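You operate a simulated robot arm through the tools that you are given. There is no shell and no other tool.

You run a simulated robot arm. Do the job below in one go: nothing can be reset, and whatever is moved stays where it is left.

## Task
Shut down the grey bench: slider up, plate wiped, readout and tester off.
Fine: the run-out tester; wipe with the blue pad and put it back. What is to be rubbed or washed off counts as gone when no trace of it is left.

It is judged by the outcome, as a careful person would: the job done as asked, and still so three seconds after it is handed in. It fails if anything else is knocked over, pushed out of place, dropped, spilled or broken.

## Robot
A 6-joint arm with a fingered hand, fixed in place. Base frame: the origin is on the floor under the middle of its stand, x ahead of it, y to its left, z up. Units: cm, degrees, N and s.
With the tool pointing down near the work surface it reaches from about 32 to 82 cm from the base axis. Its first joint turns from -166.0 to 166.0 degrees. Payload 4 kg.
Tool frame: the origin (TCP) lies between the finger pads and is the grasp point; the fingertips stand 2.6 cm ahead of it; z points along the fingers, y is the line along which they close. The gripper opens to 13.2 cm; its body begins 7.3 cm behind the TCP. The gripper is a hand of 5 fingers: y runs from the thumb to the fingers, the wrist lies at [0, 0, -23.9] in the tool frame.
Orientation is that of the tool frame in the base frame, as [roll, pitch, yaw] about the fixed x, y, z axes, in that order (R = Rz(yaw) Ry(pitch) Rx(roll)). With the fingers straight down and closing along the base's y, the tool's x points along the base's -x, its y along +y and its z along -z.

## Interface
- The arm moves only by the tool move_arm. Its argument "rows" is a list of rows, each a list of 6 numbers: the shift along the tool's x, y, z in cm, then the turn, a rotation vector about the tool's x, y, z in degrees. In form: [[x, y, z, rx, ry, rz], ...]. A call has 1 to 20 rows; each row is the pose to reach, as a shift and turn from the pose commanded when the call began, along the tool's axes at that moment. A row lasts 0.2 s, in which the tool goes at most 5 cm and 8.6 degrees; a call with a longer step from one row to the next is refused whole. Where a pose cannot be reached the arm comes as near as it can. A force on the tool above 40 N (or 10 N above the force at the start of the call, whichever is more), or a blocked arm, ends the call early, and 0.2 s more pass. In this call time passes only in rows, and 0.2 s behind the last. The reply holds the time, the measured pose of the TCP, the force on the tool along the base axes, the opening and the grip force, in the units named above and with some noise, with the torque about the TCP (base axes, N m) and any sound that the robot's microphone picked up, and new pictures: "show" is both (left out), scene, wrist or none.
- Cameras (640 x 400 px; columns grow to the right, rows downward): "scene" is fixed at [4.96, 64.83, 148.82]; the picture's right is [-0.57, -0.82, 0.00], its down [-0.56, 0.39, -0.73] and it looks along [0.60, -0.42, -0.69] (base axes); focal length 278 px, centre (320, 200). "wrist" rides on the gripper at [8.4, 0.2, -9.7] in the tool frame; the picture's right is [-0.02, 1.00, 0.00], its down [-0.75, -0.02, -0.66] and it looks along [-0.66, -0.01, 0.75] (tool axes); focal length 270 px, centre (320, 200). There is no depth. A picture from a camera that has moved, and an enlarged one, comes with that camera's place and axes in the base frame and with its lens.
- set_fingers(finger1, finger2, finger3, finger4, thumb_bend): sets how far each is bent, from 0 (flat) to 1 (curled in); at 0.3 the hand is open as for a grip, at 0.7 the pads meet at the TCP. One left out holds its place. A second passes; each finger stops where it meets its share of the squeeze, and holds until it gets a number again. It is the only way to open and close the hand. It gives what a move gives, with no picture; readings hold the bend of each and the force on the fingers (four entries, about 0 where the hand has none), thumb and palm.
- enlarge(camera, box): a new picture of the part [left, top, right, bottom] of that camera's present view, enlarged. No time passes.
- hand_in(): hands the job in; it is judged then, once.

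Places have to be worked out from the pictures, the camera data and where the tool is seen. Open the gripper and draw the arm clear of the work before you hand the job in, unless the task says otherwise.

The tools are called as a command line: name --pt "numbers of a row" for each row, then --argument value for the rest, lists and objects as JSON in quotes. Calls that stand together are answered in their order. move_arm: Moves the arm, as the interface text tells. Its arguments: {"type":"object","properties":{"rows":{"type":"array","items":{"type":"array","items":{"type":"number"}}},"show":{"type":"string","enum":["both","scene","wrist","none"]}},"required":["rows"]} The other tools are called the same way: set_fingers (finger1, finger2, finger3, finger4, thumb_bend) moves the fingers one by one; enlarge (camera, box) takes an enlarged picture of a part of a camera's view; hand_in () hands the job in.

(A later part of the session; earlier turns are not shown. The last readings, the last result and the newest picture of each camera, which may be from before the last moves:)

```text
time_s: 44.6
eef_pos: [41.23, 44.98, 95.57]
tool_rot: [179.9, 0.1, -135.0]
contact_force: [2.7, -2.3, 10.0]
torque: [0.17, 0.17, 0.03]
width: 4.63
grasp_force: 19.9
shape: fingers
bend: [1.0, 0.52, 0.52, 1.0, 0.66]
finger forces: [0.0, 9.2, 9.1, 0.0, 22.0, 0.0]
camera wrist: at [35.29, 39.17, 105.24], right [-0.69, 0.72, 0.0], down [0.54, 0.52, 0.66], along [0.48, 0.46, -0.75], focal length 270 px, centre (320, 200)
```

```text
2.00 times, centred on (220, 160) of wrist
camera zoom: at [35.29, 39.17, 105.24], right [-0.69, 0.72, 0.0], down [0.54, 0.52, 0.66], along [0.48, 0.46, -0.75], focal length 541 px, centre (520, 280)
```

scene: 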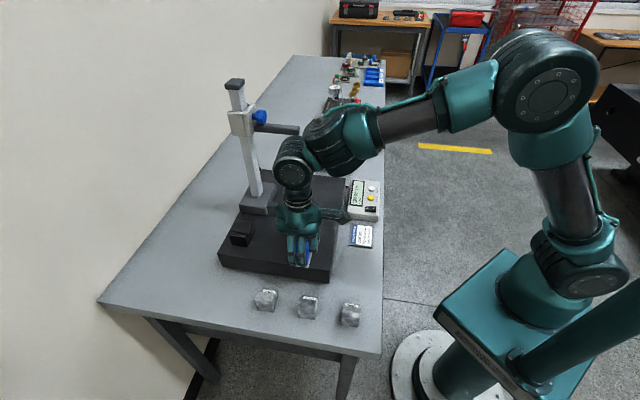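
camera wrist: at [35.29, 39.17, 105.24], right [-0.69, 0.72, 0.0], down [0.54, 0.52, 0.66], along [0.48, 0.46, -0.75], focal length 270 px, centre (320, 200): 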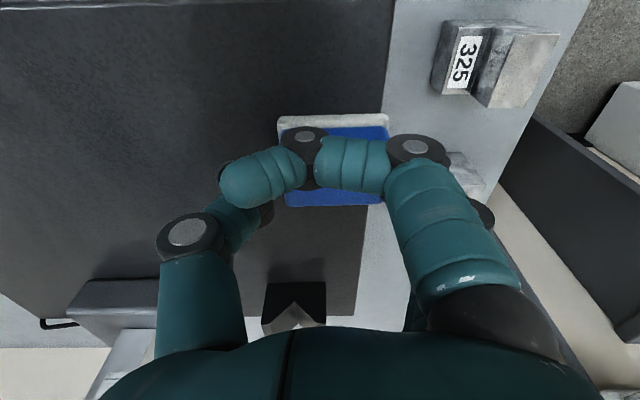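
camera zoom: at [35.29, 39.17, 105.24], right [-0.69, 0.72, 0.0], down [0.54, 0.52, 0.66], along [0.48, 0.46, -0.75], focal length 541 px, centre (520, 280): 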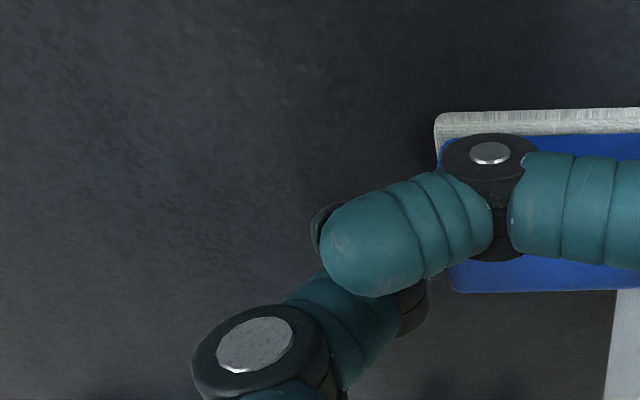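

The visible area is clean now. I'll do a third strip at N≈64 for whatever lies hidden behind the hand.

move_arm --pt "-1.5 0 0 0 0 0" --pt "-3 0 0 0 0 0" --pt "-3 -1.5 0 0 0 0" --pt "-3 -3 0 0 0 0" --pt "-3 -4.5 0 0 0 0" --pt "-3 -6 0 0 0 0" --pt "-3 -7.5 0 0 0 0" --pt "-3 -9 0 0 0 0" --pt "-3 -7.5 0 0 0 0" --pt "-3 -6 0 0 0 0" --pt "-3 -4.5 0 0 0 0" --pt "-3 -3 0 0 0 0" --pt "-3 -1.5 0 0 0 0" --pt "-3 0 0 0 0 0" --show "none"

move_arm --pt "0 0 -1 0 0 0" --pt "0 0 -4 0 0 0" --pt "4 0.5 -7 0 0 0" --pt "8 1 -9 0 0 0" --pt "11 1.5 -10 0 0 0"

enlarge --camera "wrist" --box '[60, 120, 440, 360]'

enlarge --camera "scene" --box '[220, 170, 350, 285]'

```text
time_s: 47.6
eef_pos: [43.4, 47.09, 95.53]
tool_rot: [-180.0, 0.0, -135.0]
contact_force: [1.6, -1.9, 7.8]
torque: [0.1, 0.12, 0.03]
width: 4.65
grasp_force: 19.2
shape: fingers
bend: [1.0, 0.52, 0.52, 1.0, 0.66]
finger forces: [0.1, 9.1, 9.1, 0.1, 21.2, 0.0]
```

```text
refused: row 3 steps farther than a row can; nothing moved
```

```text
1.67 times, centred on (250, 240) of wrist
camera zoom: at [37.5, 41.3, 105.23], right [-0.69, 0.72, 0.0], down [0.54, 0.52, 0.66], along [0.48, 0.46, -0.75], focal length 450 px, centre (437, 133)
```

zoom: 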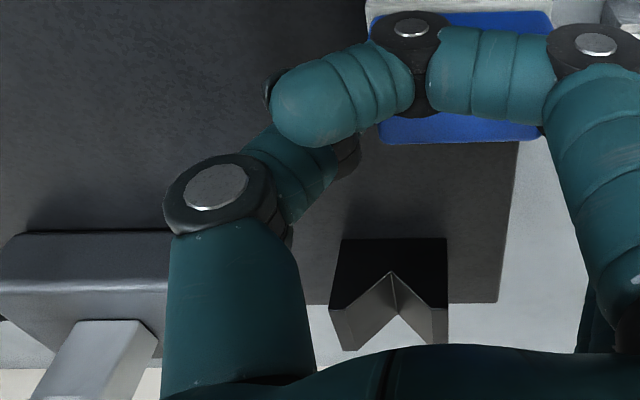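

```text
3.48 times, centred on (285, 228) of scene
camera zoom: at [4.96, 64.83, 148.82], right [-0.57, -0.82, 0.0], down [-0.56, 0.39, -0.73], along [0.6, -0.42, -0.69], focal length 966 px, centre (442, 104)
```

zoom: 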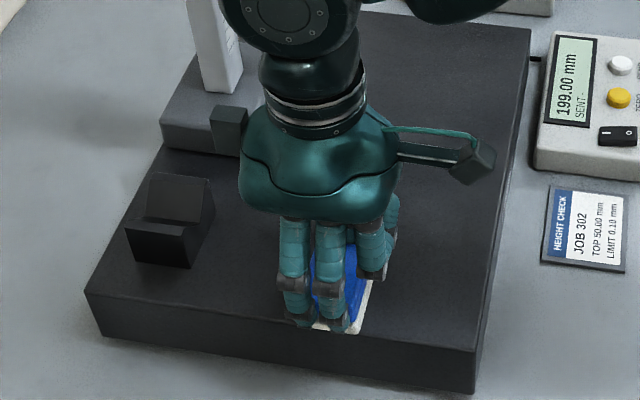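

Everything visible is clean. That last retreat was refused for step size, so I'll lift and pull back in smaller steps to inspect the whole plate.

move_arm --pt "0 0 -1 0 0 0" --pt "0 0 -4 0 0 0" --pt "3 0 -6 0 0 0" --pt "6.5 0 -7 0 0 0" --pt "10 0 -7 0 0 0" --pt "13.5 0 -7 0 0 0" --pt "17 0 -7 0 0 0"

enlarge --camera "wrist" --box '[60, 160, 440, 340]'

enlarge --camera "scene" --box '[220, 170, 350, 285]'

```text
time_s: 49.2
eef_pos: [31.54, 35.14, 102.5]
tool_rot: [-179.9, 0.1, -135.0]
contact_force: [-0.3, -0.4, -0.5]
torque: [0.02, 0.02, 0.0]
width: 4.61
grasp_force: 18.8
shape: fingers
bend: [1.0, 0.52, 0.51, 1.0, 0.66]
finger forces: [0.0, 9.4, 9.4, 0.1, 18.7, 0.0]
camera wrist: at [25.47, 29.39, 112.24], right [-0.69, 0.72, 0.0], down [0.54, 0.52, 0.66], along [0.48, 0.46, -0.75], focal length 270 px, centre (320, 200)
```

scene: 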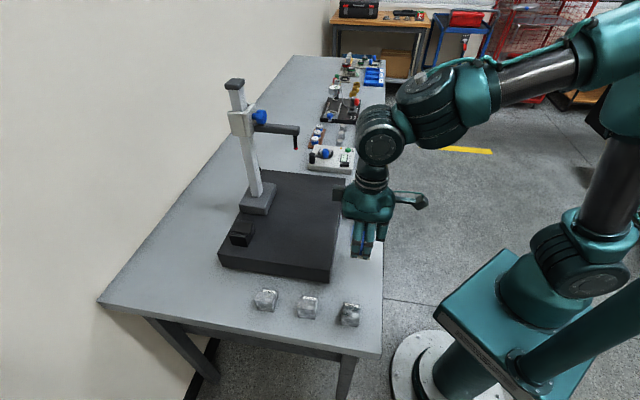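
wrist: 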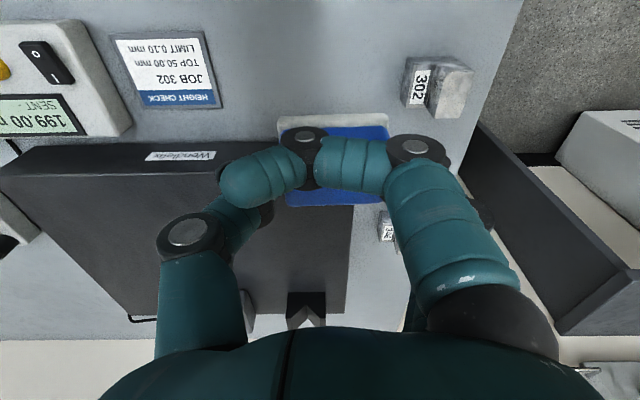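

```text
1.68 times, centred on (250, 250) of wrist
camera zoom: at [25.47, 29.39, 112.24], right [-0.69, 0.72, 0.0], down [0.54, 0.52, 0.66], along [0.48, 0.46, -0.75], focal length 455 px, centre (438, 116)
```

zoom: 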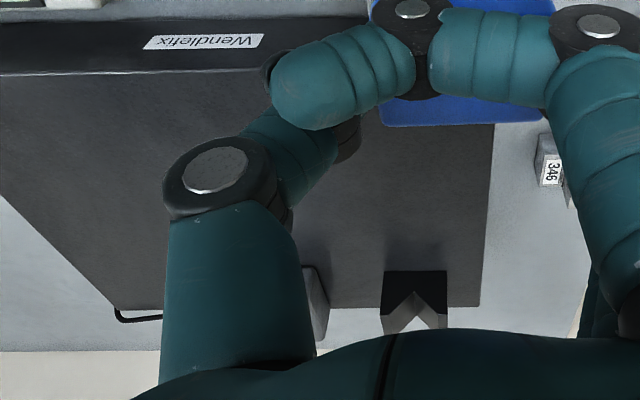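

```text
3.48 times, centred on (285, 228) of scene
camera zoom: at [4.96, 64.83, 148.82], right [-0.57, -0.82, 0.0], down [-0.56, 0.39, -0.73], along [0.6, -0.42, -0.69], focal length 966 px, centre (442, 104)
```

zoom: 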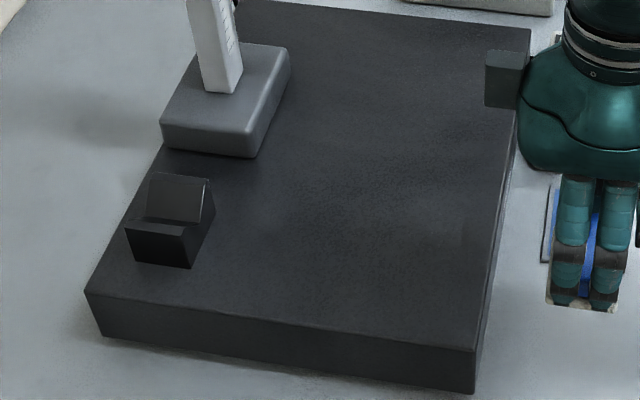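

The plate looks clean; I'll zoom tightly to make sure no faint trace is left.

enlarge --camera "scene" --box '[285, 205, 345, 245]'

enlarge --camera "scene" --box '[275, 235, 335, 275]'

enlarge --camera "scene" --box '[270, 180, 345, 230]'

```text
10.00 times, centred on (315, 225) of scene
camera zoom: at [4.96, 64.83, 148.82], right [-0.57, -0.82, 0.0], down [-0.56, 0.39, -0.73], along [0.6, -0.42, -0.69], focal length 2779 px, centre (370, -50)
```

zoom: 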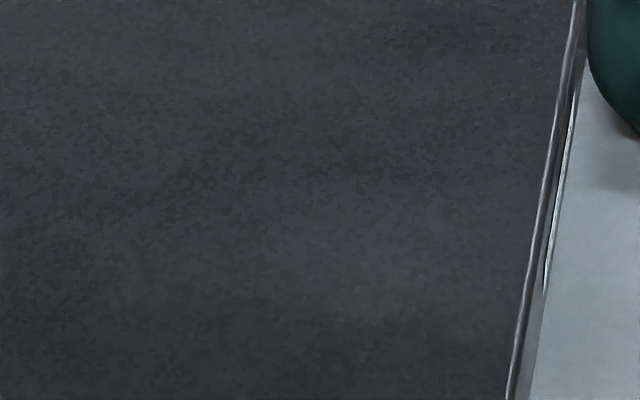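

```text
10.00 times, centred on (305, 255) of scene
camera zoom: at [4.96, 64.83, 148.82], right [-0.57, -0.82, 0.0], down [-0.56, 0.39, -0.73], along [0.6, -0.42, -0.69], focal length 2779 px, centre (470, -350)
```

zoom: 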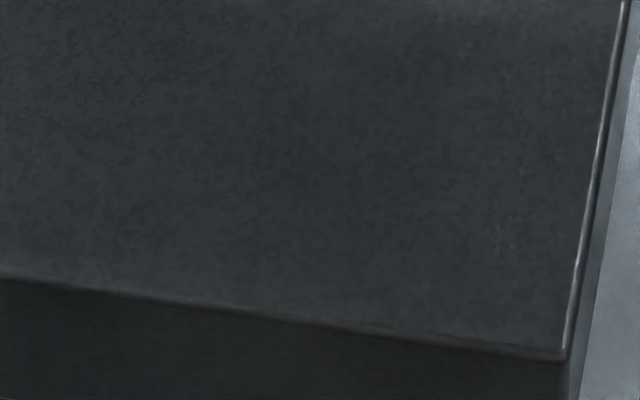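

```text
8.00 times, centred on (308, 205) of scene
camera zoom: at [4.96, 64.83, 148.82], right [-0.57, -0.82, 0.0], down [-0.56, 0.39, -0.73], along [0.6, -0.42, -0.69], focal length 2223 px, centre (420, 160)
```

zoom: 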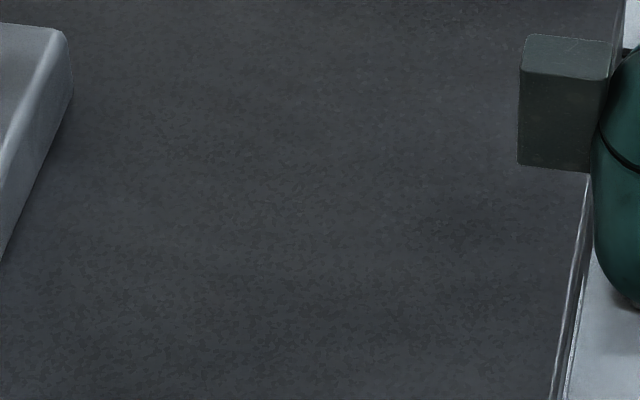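

No trace is visible even at 10×. With the pad still in hand I'll go over all the strips once more at slightly firmer pressure, in case faint residue can't be seen.

move_arm --pt "-3.6 0 0 0 0 0" --pt "-7.2 0 0 0 0 0" --pt "-10.4 0 0.5 0 0 0" --pt "-10.4 0 4.5 0 0 0" --pt "-10.4 0 6.3 0 0 0" --pt "-10.4 0 6.8 0 0 0" --pt "-10.4 0 7.1 0 0 0" --show "none"

move_arm --pt "0 -2 0 0 0 0" --pt "0 -4 0 0 0 0" --pt "0 -6 0 0 0 0" --pt "0 -8 0 0 0 0" --pt "0 -10.2 0 0 0 0" --pt "0 -8 0 0 0 0" --pt "0 -6 0 0 0 0" --pt "0 -4 0 0 0 0" --pt "0 -2 0 0 0 0" --pt "-1.5 0 0 0 0 0" --pt "-3 0 0 0 0 0" --pt "-3 -2 0 0 0 0" --pt "-3 -4 0 0 0 0" --pt "-3 -6 0 0 0 0" --pt "-3 -8 0 0 0 0" --pt "-3 -10.2 0 0 0 0" --pt "-3 -8 0 0 0 0" --pt "-3 -6 0 0 0 0" --pt "-3 -4 0 0 0 0" --pt "-3 -2 0 0 0 0" --show "wrist"

```text
time_s: 50.8
eef_pos: [38.85, 42.31, 95.61]
tool_rot: [180.0, 0.1, -134.9]
contact_force: [0.8, -2.3, 9.5]
torque: [0.11, 0.19, 0.05]
width: 4.63
grasp_force: 19.1
shape: fingers
bend: [1.0, 0.52, 0.52, 1.0, 0.66]
finger forces: [0.0, 9.0, 9.0, 0.1, 21.0, 0.0]
```

```text
time_s: 55.0
eef_pos: [42.34, 43.17, 95.42]
tool_rot: [-179.9, 0.0, -135.0]
contact_force: [1.1, -2.2, 6.3]
torque: [0.07, 0.1, 0.02]
width: 4.62
grasp_force: 20.1
shape: fingers
bend: [1.0, 0.52, 0.52, 1.0, 0.66]
finger forces: [0.1, 9.5, 9.6, 0.1, 21.3, 0.0]
camera wrist: at [36.23, 37.37, 105.17], right [-0.69, 0.72, 0.0], down [0.54, 0.52, 0.66], along [0.48, 0.46, -0.75], focal length 270 px, centre (320, 200)
```

wrist: 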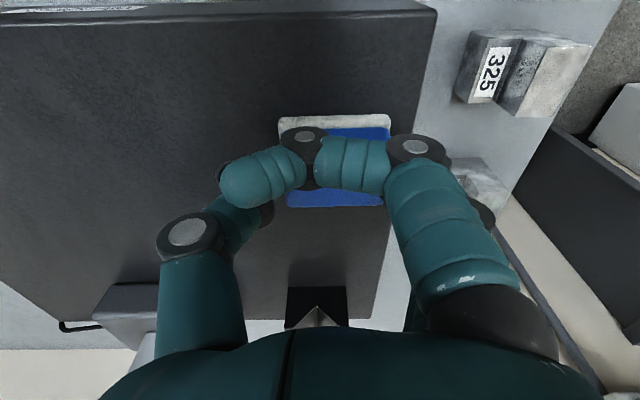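

Still clean. One last firm pass on the third strip (N≈63.7).

move_arm --pt "-1.6 0.5 0.1 0 0 0" --pt "-3.2 1.5 0.15 0 0 0" --pt "-3.2 0 0.15 0 0 0" --pt "-3.2 -2 0.15 0 0 0" --pt "-3.2 -4 0.15 0 0 0" --pt "-3.2 -6 0.15 0 0 0" --pt "-3.2 -7 0.15 0 0 0" --pt "-3.2 -5 0.15 0 0 0" --pt "-3.2 -3 0.15 0 0 0" --pt "-3.2 -1 0.15 0 0 0" --pt "-3.2 1 0.15 0 0 0" --pt "-3.2 1 -1 0 0 0" --pt "-3.2 1 -4 0 0 0" --pt "-3.2 1 -7 0 0 0" --show "none"

move_arm --pt "4 0 0 0 0 0" --pt "8 0 0 0 0 0" --pt "12 0 0 0 0 0" --pt "16 0 0 0 0 0"

enlarge --camera "wrist" --box '[200, 60, 460, 230]'

enlarge --camera "scene" --box '[250, 180, 410, 290]'

```text
time_s: 58.0
eef_pos: [43.82, 46.2, 102.31]
tool_rot: [-180.0, -0.1, -135.0]
contact_force: [0.8, -1.0, -0.4]
torque: [-0.01, 0.0, 0.01]
width: 4.6
grasp_force: 19.7
shape: fingers
bend: [1.0, 0.51, 0.51, 1.0, 0.67]
finger forces: [0.0, 9.7, 9.7, 0.0, 19.4, 0.1]
```

```text
time_s: 59.0
eef_pos: [32.29, 34.76, 102.49]
tool_rot: [-180.0, 0.0, -135.0]
contact_force: [0.2, 0.1, -0.9]
torque: [0.04, 0.03, 0.02]
width: 4.61
grasp_force: 19.7
shape: fingers
bend: [1.0, 0.51, 0.51, 1.0, 0.67]
finger forces: [0.0, 9.8, 9.7, 0.0, 19.4, 0.0]
camera wrist: at [26.41, 29.02, 112.1], right [-0.69, 0.72, 0.0], down [0.54, 0.52, 0.66], along [0.48, 0.46, -0.75], focal length 270 px, centre (320, 200)
```

scene: 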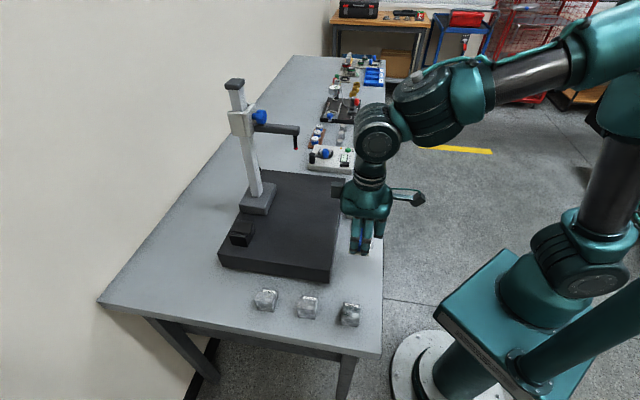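
wrist: 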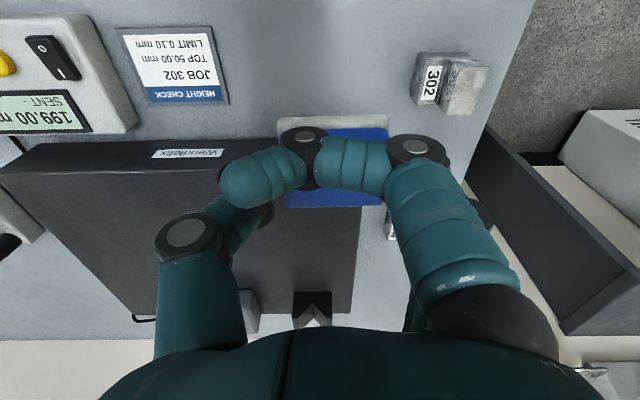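

```text
2.35 times, centred on (330, 145) of wrist
camera zoom: at [26.41, 29.02, 112.1], right [-0.69, 0.72, 0.0], down [0.54, 0.52, 0.66], along [0.48, 0.46, -0.75], focal length 636 px, centre (296, 329)
```

zoom: 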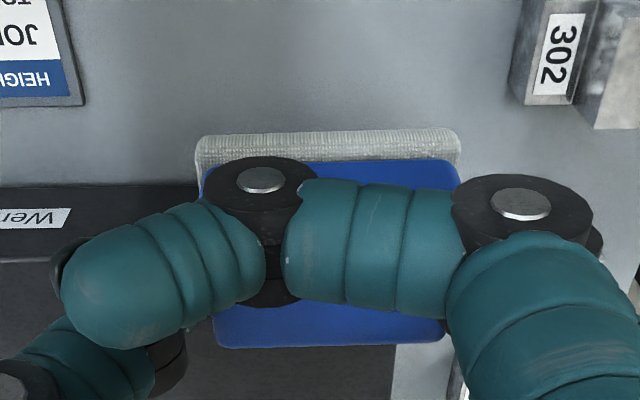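

```text
3.64 times, centred on (330, 235) of scene
camera zoom: at [4.96, 64.83, 148.82], right [-0.57, -0.82, 0.0], down [-0.56, 0.39, -0.73], along [0.6, -0.42, -0.69], focal length 1010 px, centre (284, 73)
```

zoom: 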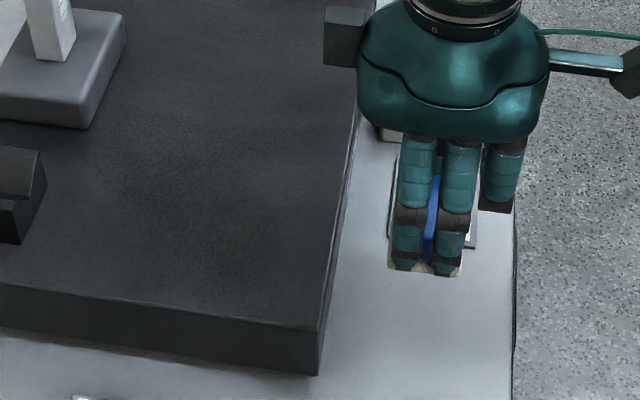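

The plate is clean. Now I'll return the pad to its original spot (near edge N≈44.6, centre U≈0), correcting for how it sits in the hand, and stop about 1 cm above the bench.

move_arm --pt "1.06 -2.44 0 0 0 0" --pt "1.06 -2.44 4.5 0 0 0" --pt "1.06 -2.44 9 0 0 0" --pt "1.06 -2.44 11.2 0 0 0" --pt "1.06 -2.44 12 0 0 0"

enlarge --camera "wrist" --box '[160, 0, 480, 200]'

enlarge --camera "scene" --box '[320, 200, 410, 290]'

```text
time_s: 60.2
eef_pos: [33.39, 32.27, 90.45]
tool_rot: [-179.9, 0.0, -134.9]
contact_force: [-0.3, 0.6, -1.2]
torque: [-0.04, -0.03, -0.02]
width: 4.61
grasp_force: 19.7
shape: fingers
bend: [1.0, 0.51, 0.51, 1.0, 0.67]
finger forces: [0.0, 9.7, 9.6, 0.1, 19.5, 0.1]
camera wrist: at [27.33, 26.51, 100.1], right [-0.69, 0.72, 0.0], down [0.54, 0.52, 0.66], along [0.48, 0.46, -0.75], focal length 270 px, centre (320, 200)
```

scene: 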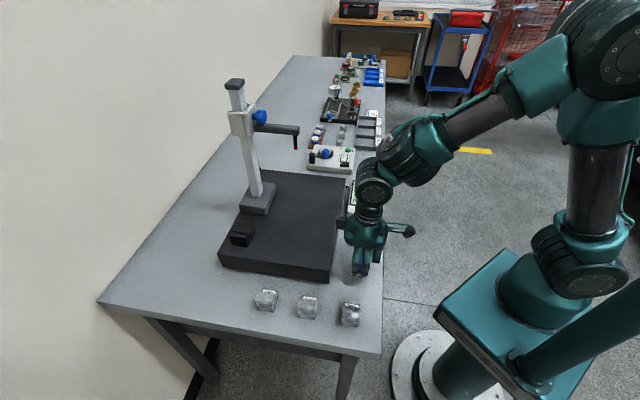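
wrist: 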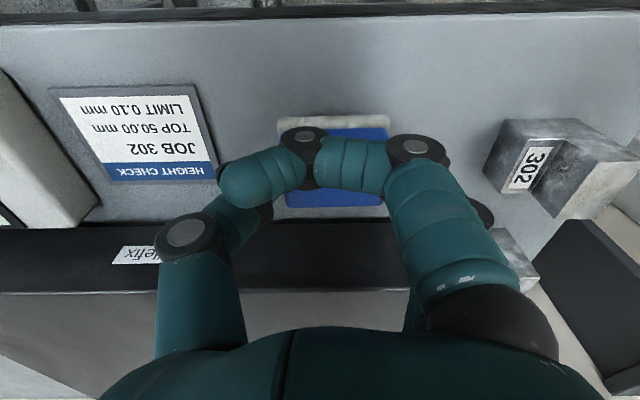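

```text
2.00 times, centred on (320, 100) of wrist
camera zoom: at [27.33, 26.51, 100.1], right [-0.69, 0.72, 0.0], down [0.54, 0.52, 0.66], along [0.48, 0.46, -0.75], focal length 541 px, centre (320, 400)
```

zoom: 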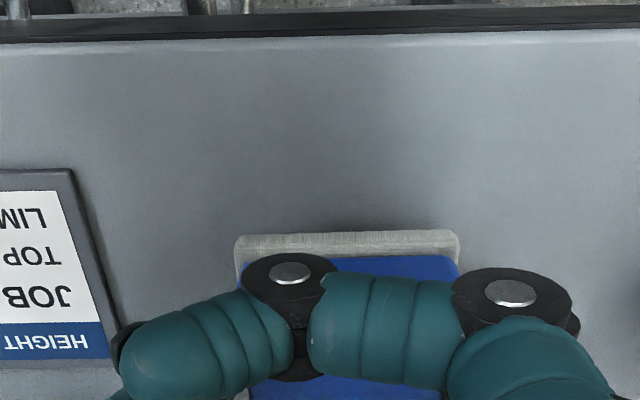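

```text
4.44 times, centred on (365, 245) of scene
camera zoom: at [4.96, 64.83, 148.82], right [-0.57, -0.82, 0.0], down [-0.56, 0.39, -0.73], along [0.6, -0.42, -0.69], focal length 1235 px, centre (120, 0)
```

zoom: 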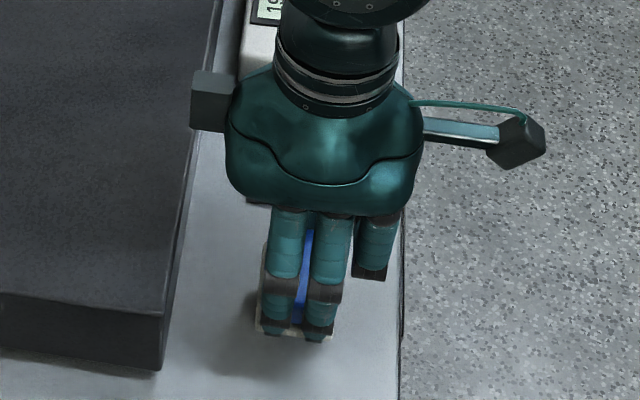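

The pad is lined up to within a millimetre or so of its original place. I'll descend gently until it touches the bench.

move_arm --pt "0 0 0.4 0 0 0" --pt "0 0 0.8 0 0 0" --pt "0 0 1.0 0 0 0" --show "none"

```text
time_s: 61.0
eef_pos: [33.59, 32.27, 89.43]
tool_rot: [180.0, 0.0, -134.9]
contact_force: [0.9, 0.4, -0.4]
torque: [0.06, 0.02, 0.02]
width: 4.62
grasp_force: 19.7
shape: fingers
bend: [1.0, 0.51, 0.51, 1.0, 0.67]
finger forces: [0.0, 9.6, 9.7, 0.0, 19.4, 0.0]
```

No contact yet at z=89.4, so I'll continue in smaller steps.

move_arm --pt "0 0 0.2 0 0 0" --pt "0 0 0.4 0 0 0" --show "none"

```text
time_s: 61.6
eef_pos: [33.45, 32.34, 89.05]
tool_rot: [-180.0, 0.0, -135.0]
contact_force: [0.7, 0.8, -0.3]
torque: [0.02, 0.01, -0.03]
width: 4.62
grasp_force: 18.5
shape: fingers
bend: [1.0, 0.51, 0.51, 1.0, 0.67]
finger forces: [0.0, 9.8, 9.7, 0.0, 19.4, 0.0]
```

Still free at 89.05. Another small step down.

move_arm --pt "0 0 0.15 0 0 0" --pt "0 0 0.3 0 0 0" --show "none"

```text
time_s: 62.2
eef_pos: [33.51, 32.19, 88.71]
tool_rot: [179.9, 0.0, -135.0]
contact_force: [0.0, -0.3, -0.2]
torque: [0.02, 0.0, 0.02]
width: 4.61
grasp_force: 19.4
shape: fingers
bend: [1.0, 0.51, 0.51, 1.0, 0.67]
finger forces: [0.0, 9.8, 9.8, 0.1, 19.4, 0.0]
```

No contact at 88.7 yet, so I'll keep stepping.

move_arm --pt "0 0 0.15 0 0 0" --pt "0 0 0.3 0 0 0" --show "none"

```text
time_s: 62.8
eef_pos: [33.59, 32.46, 88.48]
tool_rot: [-180.0, 0.1, -135.0]
contact_force: [-0.3, -0.1, 0.8]
torque: [0.04, 0.04, -0.01]
width: 4.63
grasp_force: 19.0
shape: fingers
bend: [1.0, 0.51, 0.51, 1.0, 0.67]
finger forces: [0.0, 9.7, 9.8, 0.1, 19.4, 0.0]
```

Just about touching at 88.5. One more fine step to confirm the contact.

move_arm --pt "0 0 0.15 0 0 0" --show "wrist"

enlarge --camera "wrist" --box '[160, 0, 480, 200]'

```text
time_s: 63.2
eef_pos: [33.54, 32.3, 88.26]
tool_rot: [180.0, 0.1, -134.9]
contact_force: [-0.2, -0.3, 8.8]
torque: [0.17, 0.25, 0.07]
width: 4.62
grasp_force: 20.1
shape: fingers
bend: [1.0, 0.51, 0.51, 1.0, 0.67]
finger forces: [0.1, 9.7, 10.0, 0.0, 20.2, 0.1]
camera wrist: at [27.55, 26.53, 98.04], right [-0.69, 0.72, 0.0], down [0.54, 0.52, 0.66], along [0.48, 0.46, -0.75], focal length 270 px, centre (320, 200)
```

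wrist: 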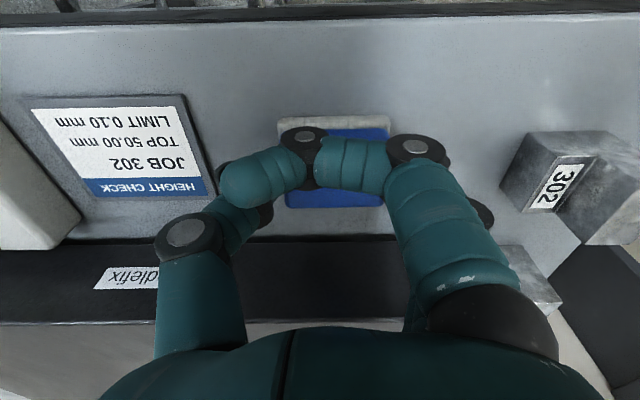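

```text
2.00 times, centred on (320, 100) of wrist
camera zoom: at [27.55, 26.53, 98.04], right [-0.69, 0.72, 0.0], down [0.54, 0.52, 0.66], along [0.48, 0.46, -0.75], focal length 541 px, centre (320, 400)
```

zoom: 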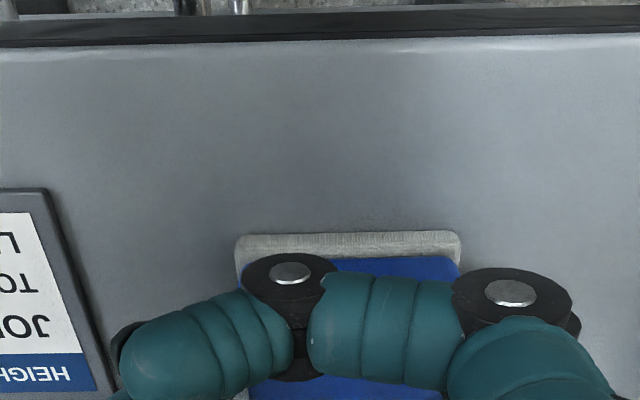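

Contact confirmed at 8.8 N. I'll ease off a millimetre and release the pad.

move_arm --pt "0 0 -0.1 0 0 0" --show "none"

set_fingers --finger2 0.45 --finger3 0.45 --thumb_bend 0.45

move_arm --pt "0 0 -1 0 0 0" --pt "0 0 -3 0 0 0" --pt "0 0 -7 0 0 0" --pt "0 0 -11 0 0 0" --pt "0 0 -15 0 0 0"

enlarge --camera "wrist" --box '[160, 0, 480, 200]'

enlarge --camera "scene" --box '[320, 190, 410, 290]'

```text
time_s: 63.6
eef_pos: [33.64, 32.29, 88.38]
tool_rot: [180.0, 0.1, -134.9]
contact_force: [0.8, -0.3, 3.4]
torque: [0.14, 0.03, -0.01]
width: 4.58
grasp_force: 19.6
shape: fingers
bend: [1.0, 0.51, 0.51, 1.0, 0.67]
finger forces: [0.0, 9.9, 9.8, 0.1, 19.5, 0.1]
```

```text
time_s: 64.6
eef_pos: [33.6, 32.34, 88.43]
tool_rot: [180.0, -0.1, -135.1]
contact_force: [-0.3, 0.9, 0.0]
torque: [0.01, 0.01, -0.03]
width: 5.52
grasp_force: 0.1
shape: fingers
bend: [1.0, 0.45, 0.45, 1.0, 0.45]
finger forces: [0.0, 0.0, 0.0, 0.1, 0.1, 0.0]
```

```text
time_s: 65.8
eef_pos: [33.64, 32.21, 103.31]
tool_rot: [180.0, -0.2, -135.0]
contact_force: [-0.1, 0.0, -0.1]
torque: [-0.01, 0.0, 0.0]
width: 5.53
grasp_force: 0.0
shape: fingers
bend: [1.0, 0.45, 0.45, 1.0, 0.45]
finger forces: [0.0, 0.0, 0.1, 0.1, 0.0, 0.0]
camera wrist: at [27.56, 26.45, 113.06], right [-0.69, 0.72, 0.0], down [0.54, 0.52, 0.66], along [0.47, 0.45, -0.75], focal length 270 px, centre (320, 200)
```

scene: 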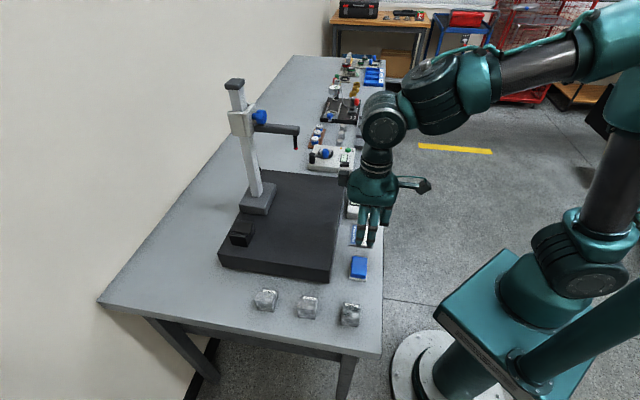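
wrist: 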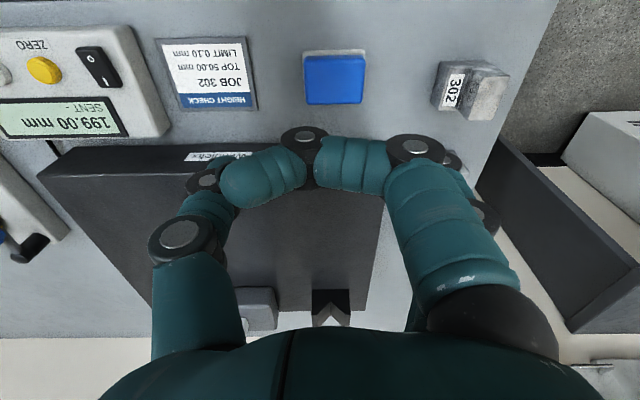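

```text
2.00 times, centred on (320, 100) of wrist
camera zoom: at [27.56, 26.45, 113.06], right [-0.69, 0.72, 0.0], down [0.54, 0.52, 0.66], along [0.47, 0.45, -0.75], focal length 541 px, centre (320, 400)
```

zoom: 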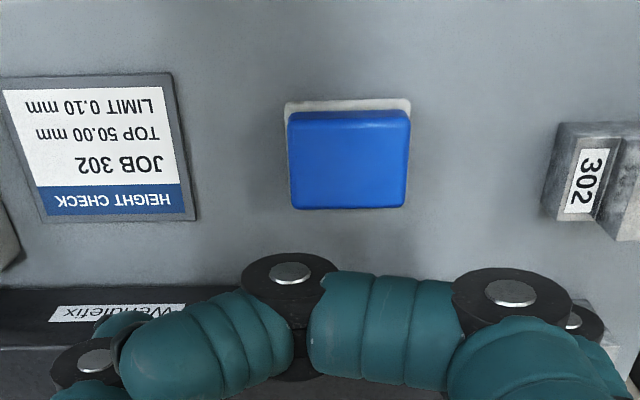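

```text
4.00 times, centred on (365, 240) of scene
camera zoom: at [4.96, 64.83, 148.82], right [-0.57, -0.82, 0.0], down [-0.56, 0.39, -0.73], along [0.6, -0.42, -0.69], focal length 1112 px, centre (140, 40)
```

zoom: 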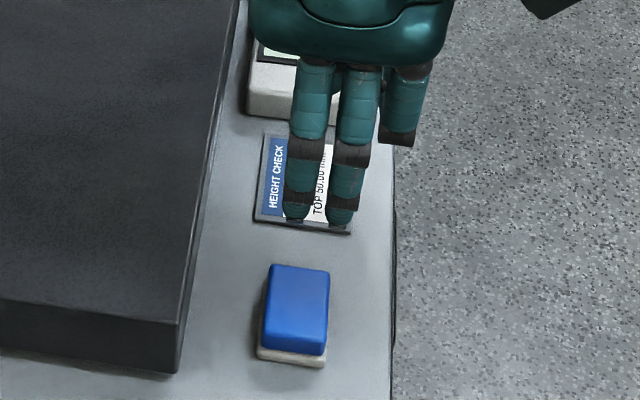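

The pad is back within about 3 mm of its original place, flat and square. Now the switches: I'll make a pointer with finger4 (others curled, thumb splayed up) and move over the readout.

set_fingers --finger1 1.0 --finger2 1.0 --finger3 1.0 --finger4 0.6 --thumb_bend 0.1

move_arm --pt "1 -4 0 0 0 0" --pt "2 -8 0 0 0 0" --pt "3 -12 0 0 0 0" --pt "4.5 -16 0 0 0 0" --pt "6 -20 0 0 0 0" --pt "6 -20.5 3 0 0 0"

enlarge --camera "scene" --box '[320, 110, 450, 230]'

enlarge --camera "wrist" --box '[120, 0, 480, 240]'

```text
time_s: 66.8
eef_pos: [33.6, 32.11, 103.25]
tool_rot: [179.9, 0.0, -135.0]
contact_force: [0.4, 0.3, 0.2]
torque: [0.01, -0.02, 0.01]
width: 6.97
grasp_force: 0.0
shape: fingers
bend: [1.0, 1.0, 1.0, 0.6, 0.11]
finger forces: [0.1, 0.0, 0.0, 0.0, 0.0, 0.0]
```

```text
time_s: 68.2
eef_pos: [43.99, 13.44, 100.4]
tool_rot: [-180.0, 0.0, -135.0]
contact_force: [-0.1, 0.0, 0.1]
torque: [-0.02, -0.02, -0.04]
width: 7.02
grasp_force: 0.1
shape: fingers
bend: [1.0, 1.0, 1.0, 0.6, 0.1]
finger forces: [0.1, 0.1, 0.0, 0.0, 0.0, 0.1]
camera wrist: at [37.94, 7.71, 110.02], right [-0.69, 0.72, 0.0], down [0.54, 0.52, 0.66], along [0.48, 0.46, -0.75], focal length 270 px, centre (320, 200)
```

scene: 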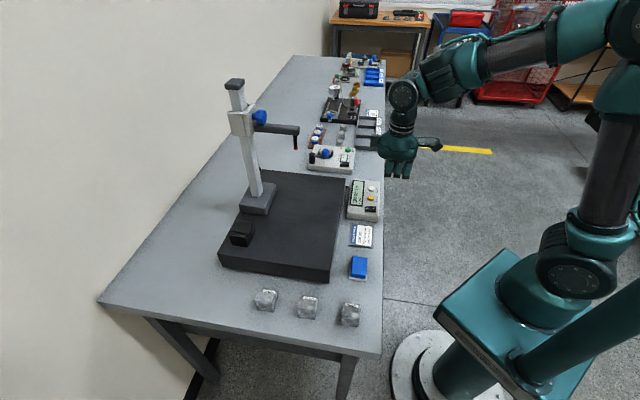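
wrist: 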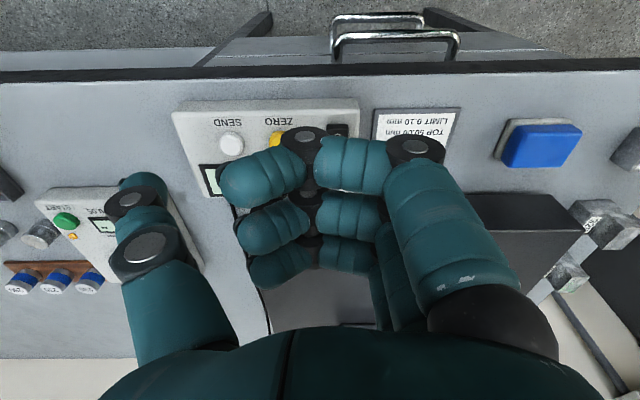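

```text
3.33 times, centred on (385, 170) of scene
camera zoom: at [4.96, 64.83, 148.82], right [-0.57, -0.82, 0.0], down [-0.56, 0.39, -0.73], along [0.6, -0.42, -0.69], focal length 926 px, centre (103, 300)
```

zoom: 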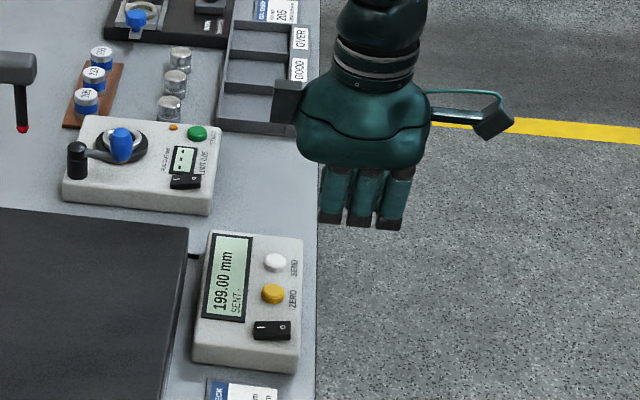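

```text
1.67 times, centred on (300, 120) of wrist
camera zoom: at [37.94, 7.71, 110.02], right [-0.69, 0.72, 0.0], down [0.54, 0.52, 0.66], along [0.48, 0.46, -0.75], focal length 450 px, centre (353, 333)
```

zoom: 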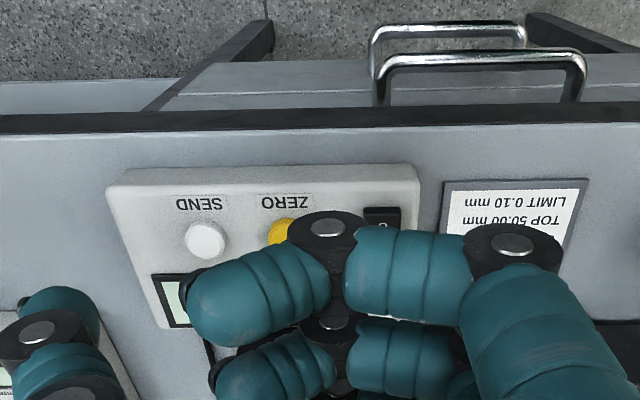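

Finger4's tip is hidden at 0.6. I'll set it to 0.45, where it hangs straighter and is visible, and recheck where the tip is.

set_fingers --finger4 0.45

enlarge --camera "scene" --box '[360, 120, 450, 200]'

enlarge --camera "wrist" --box '[120, 60, 480, 300]'

```text
time_s: 69.2
eef_pos: [43.92, 13.54, 100.29]
tool_rot: [180.0, 0.0, -135.0]
contact_force: [0.6, -0.9, -0.4]
torque: [0.0, 0.02, -0.02]
width: 7.01
grasp_force: 0.2
shape: fingers
bend: [1.0, 1.0, 1.0, 0.45, 0.1]
finger forces: [0.1, 0.0, 0.0, 0.1, 0.1, 0.0]
```

```text
5.00 times, centred on (405, 160) of scene
camera zoom: at [4.96, 64.83, 148.82], right [-0.57, -0.82, 0.0], down [-0.56, 0.39, -0.73], along [0.6, -0.42, -0.69], focal length 1389 px, centre (-105, 400)
```

zoom: 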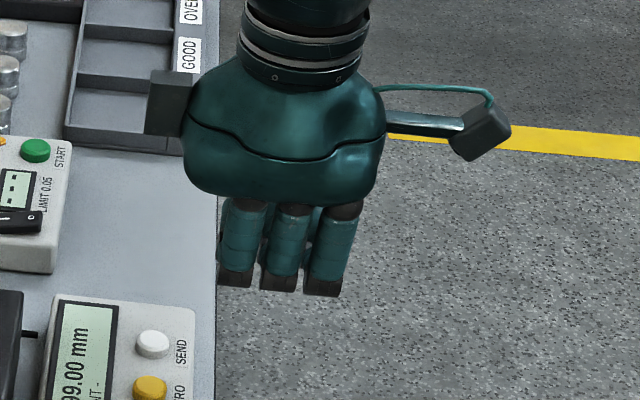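

```text
1.67 times, centred on (300, 180) of wrist
camera zoom: at [37.92, 7.76, 110.01], right [-0.69, 0.72, 0.0], down [0.54, 0.52, 0.66], along [0.48, 0.46, -0.75], focal length 450 px, centre (353, 233)
```

zoom: 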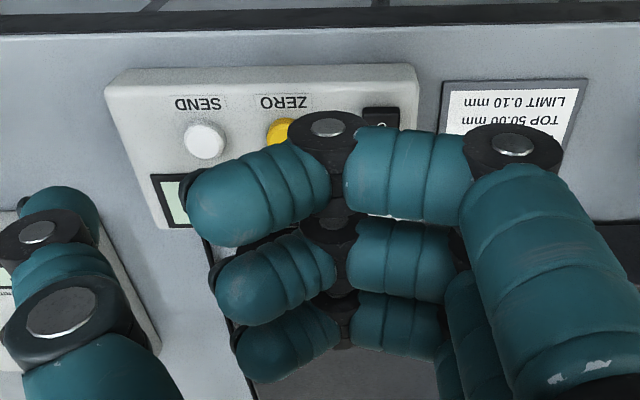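

Finger4 isn't visible from the scene camera. I'll flatten it to see whether and where it is on the hand.

set_fingers --finger4 0.0

enlarge --camera "scene" --box '[350, 110, 450, 200]'

enlarge --camera "wrist" --box '[200, 60, 640, 360]'

```text
time_s: 70.2
eef_pos: [44.09, 13.54, 100.32]
tool_rot: [-180.0, 0.0, -135.0]
contact_force: [0.0, -0.2, -0.8]
torque: [0.0, -0.01, 0.01]
width: 7.02
grasp_force: 0.1
shape: fingers
bend: [1.0, 1.0, 1.0, 0.0, 0.1]
finger forces: [0.0, 0.0, 0.0, 0.1, 0.0, 0.1]
```

```text
4.44 times, centred on (400, 155) of scene
camera zoom: at [4.96, 64.83, 148.82], right [-0.57, -0.82, 0.0], down [-0.56, 0.39, -0.73], along [0.6, -0.42, -0.69], focal length 1235 px, centre (-36, 400)
```

zoom: 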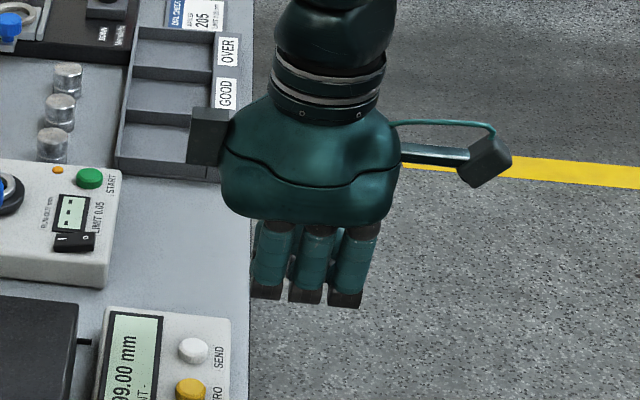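

```text
1.33 times, centred on (420, 210) of wrist
camera zoom: at [37.92, 7.76, 110.01], right [-0.69, 0.72, 0.0], down [0.54, 0.52, 0.66], along [0.48, 0.46, -0.75], focal length 360 px, centre (187, 187)
```

zoom: 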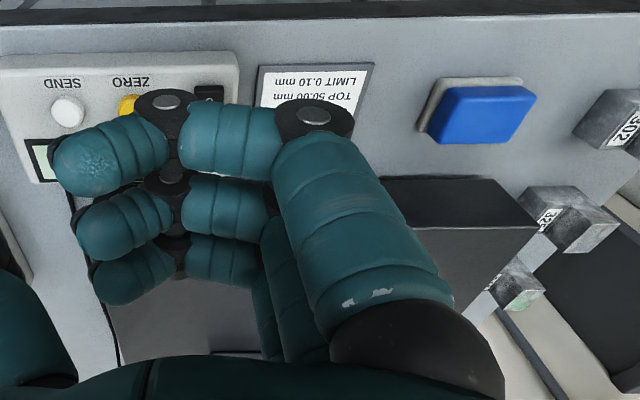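

I'll take a tighter look at the fingers in the scene view.

enlarge --camera "scene" --box '[390, 150, 440, 185]'

enlarge --camera "wrist" --box '[330, 200, 480, 340]'

```text
11.43 times, centred on (415, 168) of scene
camera zoom: at [4.96, 64.83, 148.82], right [-0.57, -0.82, 0.0], down [-0.56, 0.39, -0.73], along [0.6, -0.42, -0.69], focal length 3176 px, centre (-766, 571)
```

zoom: 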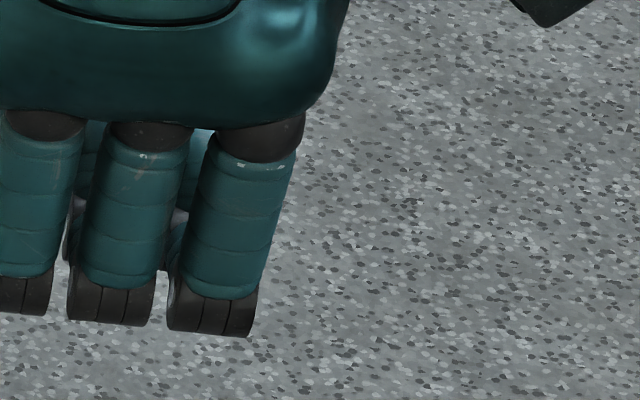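

```text
2.86 times, centred on (405, 270) of wrist
camera zoom: at [37.92, 7.76, 110.01], right [-0.69, 0.72, 0.0], down [0.54, 0.52, 0.66], along [0.48, 0.46, -0.75], focal length 772 px, centre (77, 0)
```

zoom: 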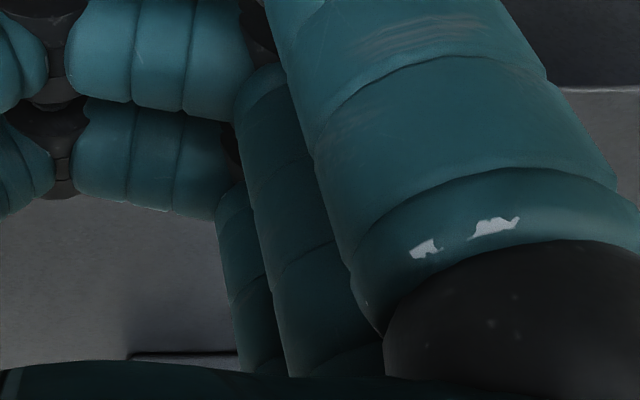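

The hand shows three visible fingers plus the thumb, with nothing visible for finger4. I'll use finger3, the outermost visible one, as the pointer, curl the rest, and move it over the readout's O side.

set_fingers --finger3 0.45 --finger4 1.0

move_arm --pt "-2.2 -3.3 0 0 0 0" --pt "-2.2 -3.3 3.3 0 0 0"

enlarge --camera "scene" --box '[330, 130, 420, 230]'

enlarge --camera "wrist" --box '[240, 20, 480, 220]'

```text
time_s: 71.2
eef_pos: [44.03, 13.53, 100.33]
tool_rot: [-180.0, 0.0, -135.0]
contact_force: [0.2, -0.3, 0.2]
torque: [0.01, 0.0, -0.01]
width: 7.0
grasp_force: 0.1
shape: fingers
bend: [1.0, 1.0, 0.45, 1.0, 0.1]
finger forces: [0.1, 0.0, 0.0, 0.0, 0.0, 0.0]
```

```text
time_s: 71.8
eef_pos: [47.71, 12.67, 97.25]
tool_rot: [-180.0, 0.0, -135.1]
contact_force: [0.5, -0.6, -1.0]
torque: [-0.02, 0.0, 0.01]
width: 7.02
grasp_force: 0.1
shape: fingers
bend: [1.0, 1.0, 0.45, 1.0, 0.1]
finger forces: [0.1, 0.1, 0.1, 0.1, 0.0, 0.0]
camera wrist: at [41.82, 6.96, 106.79], right [-0.69, 0.72, 0.0], down [0.54, 0.52, 0.66], along [0.48, 0.46, -0.75], focal length 270 px, centre (320, 200)
```

scene: 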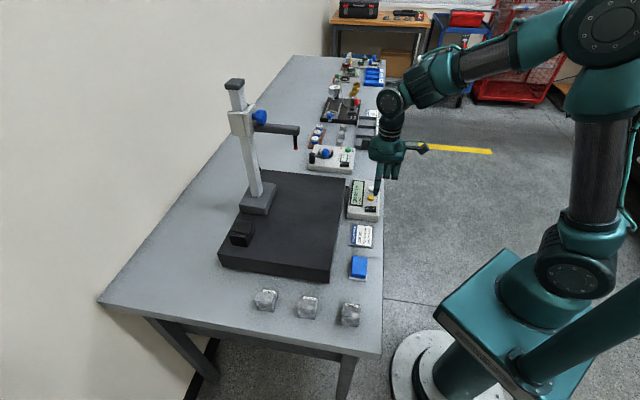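
wrist: 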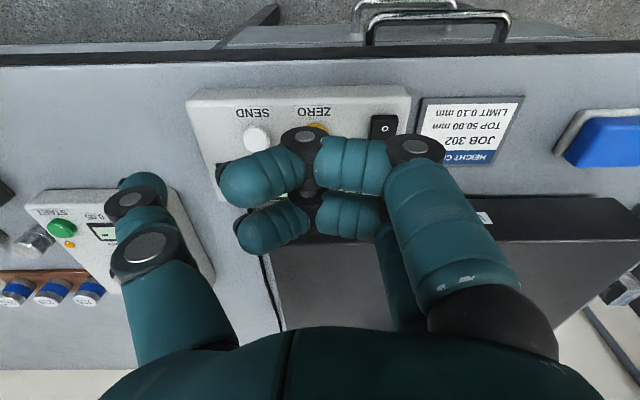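

```text
4.00 times, centred on (375, 180) of scene
camera zoom: at [4.96, 64.83, 148.82], right [-0.57, -0.82, 0.0], down [-0.56, 0.39, -0.73], along [0.6, -0.42, -0.69], focal length 1112 px, centre (100, 280)
```

zoom: 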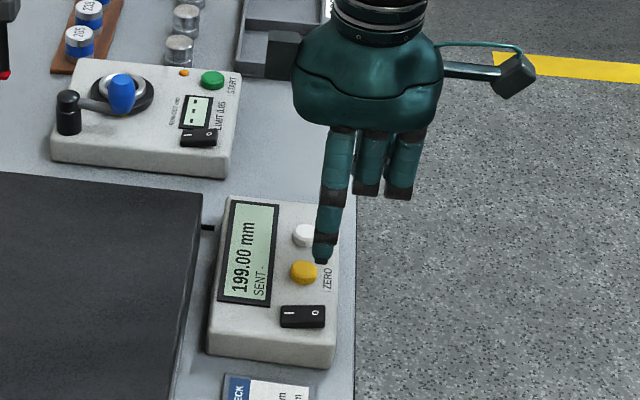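

```text
2.00 times, centred on (360, 120) of wrist
camera zoom: at [41.82, 6.96, 106.79], right [-0.69, 0.72, 0.0], down [0.54, 0.52, 0.66], along [0.48, 0.46, -0.75], focal length 541 px, centre (240, 360)
```

zoom: 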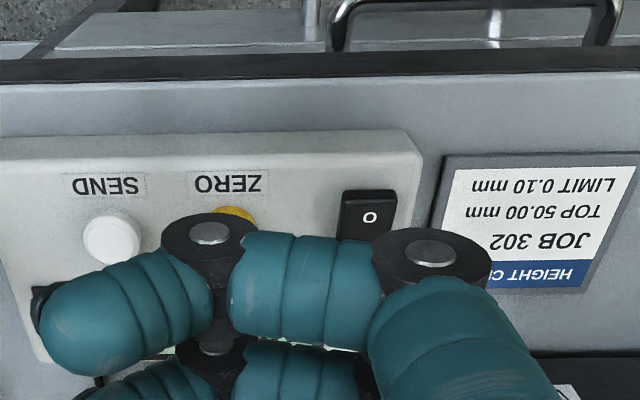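

Finger3's tip is near (44.0, 20.0, 93.7), almost directly above the readout's O at (43.9, 20.15). I'll descend 4 cm, adjust slightly, and look again.

move_arm --pt "0.2 -0.1 2 0 0 0" --pt "0.2 -0.1 4 0 0 0"

enlarge --camera "scene" --box '[340, 160, 410, 230]'

enlarge --camera "wrist" --box '[240, 20, 480, 220]'

```text
time_s: 72.4
eef_pos: [47.72, 12.48, 93.28]
tool_rot: [180.0, 0.0, -135.0]
contact_force: [-0.2, 0.3, -0.6]
torque: [0.0, -0.01, 0.02]
width: 6.99
grasp_force: 0.0
shape: fingers
bend: [1.0, 1.0, 0.45, 1.0, 0.1]
finger forces: [0.0, 0.1, 0.0, 0.1, 0.1, 0.0]
camera wrist: at [41.71, 6.73, 102.83], right [-0.69, 0.72, 0.0], down [0.54, 0.52, 0.66], along [0.48, 0.46, -0.75], focal length 270 px, centre (320, 200)
```

scene: 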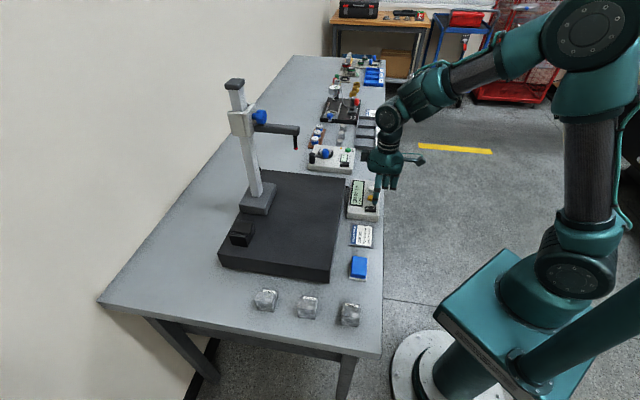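
wrist: 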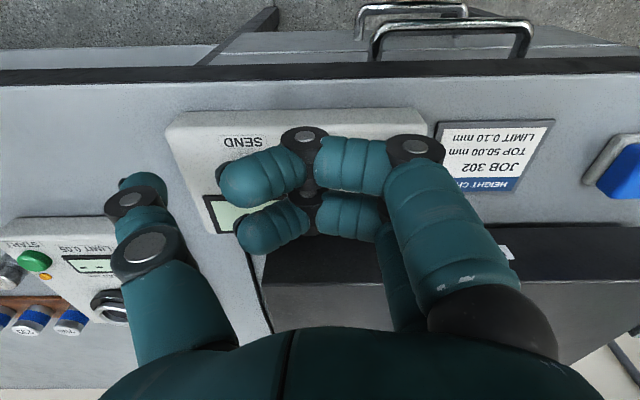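

```text
5.71 times, centred on (375, 195) of scene
camera zoom: at [4.96, 64.83, 148.82], right [-0.57, -0.82, 0.0], down [-0.56, 0.39, -0.73], along [0.6, -0.42, -0.69], focal length 1588 px, centre (6, 229)
```

zoom: 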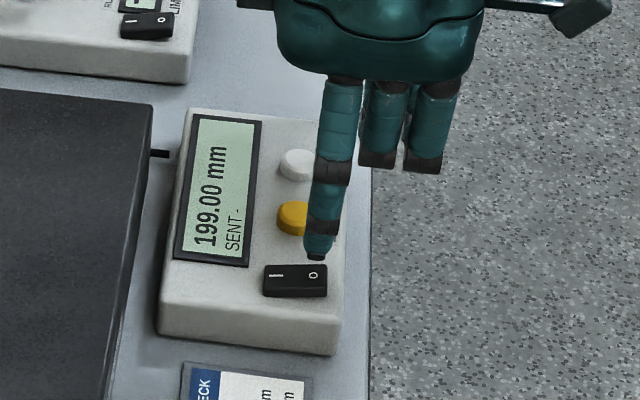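

```text
2.00 times, centred on (360, 120) of wrist
camera zoom: at [41.71, 6.73, 102.83], right [-0.69, 0.72, 0.0], down [0.54, 0.52, 0.66], along [0.48, 0.46, -0.75], focal length 541 px, centre (240, 360)
```

zoom: 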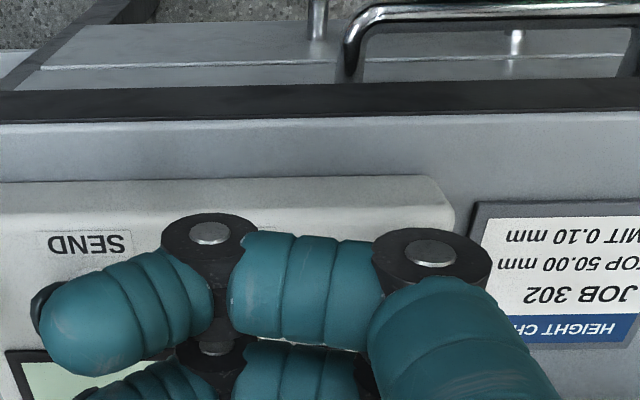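

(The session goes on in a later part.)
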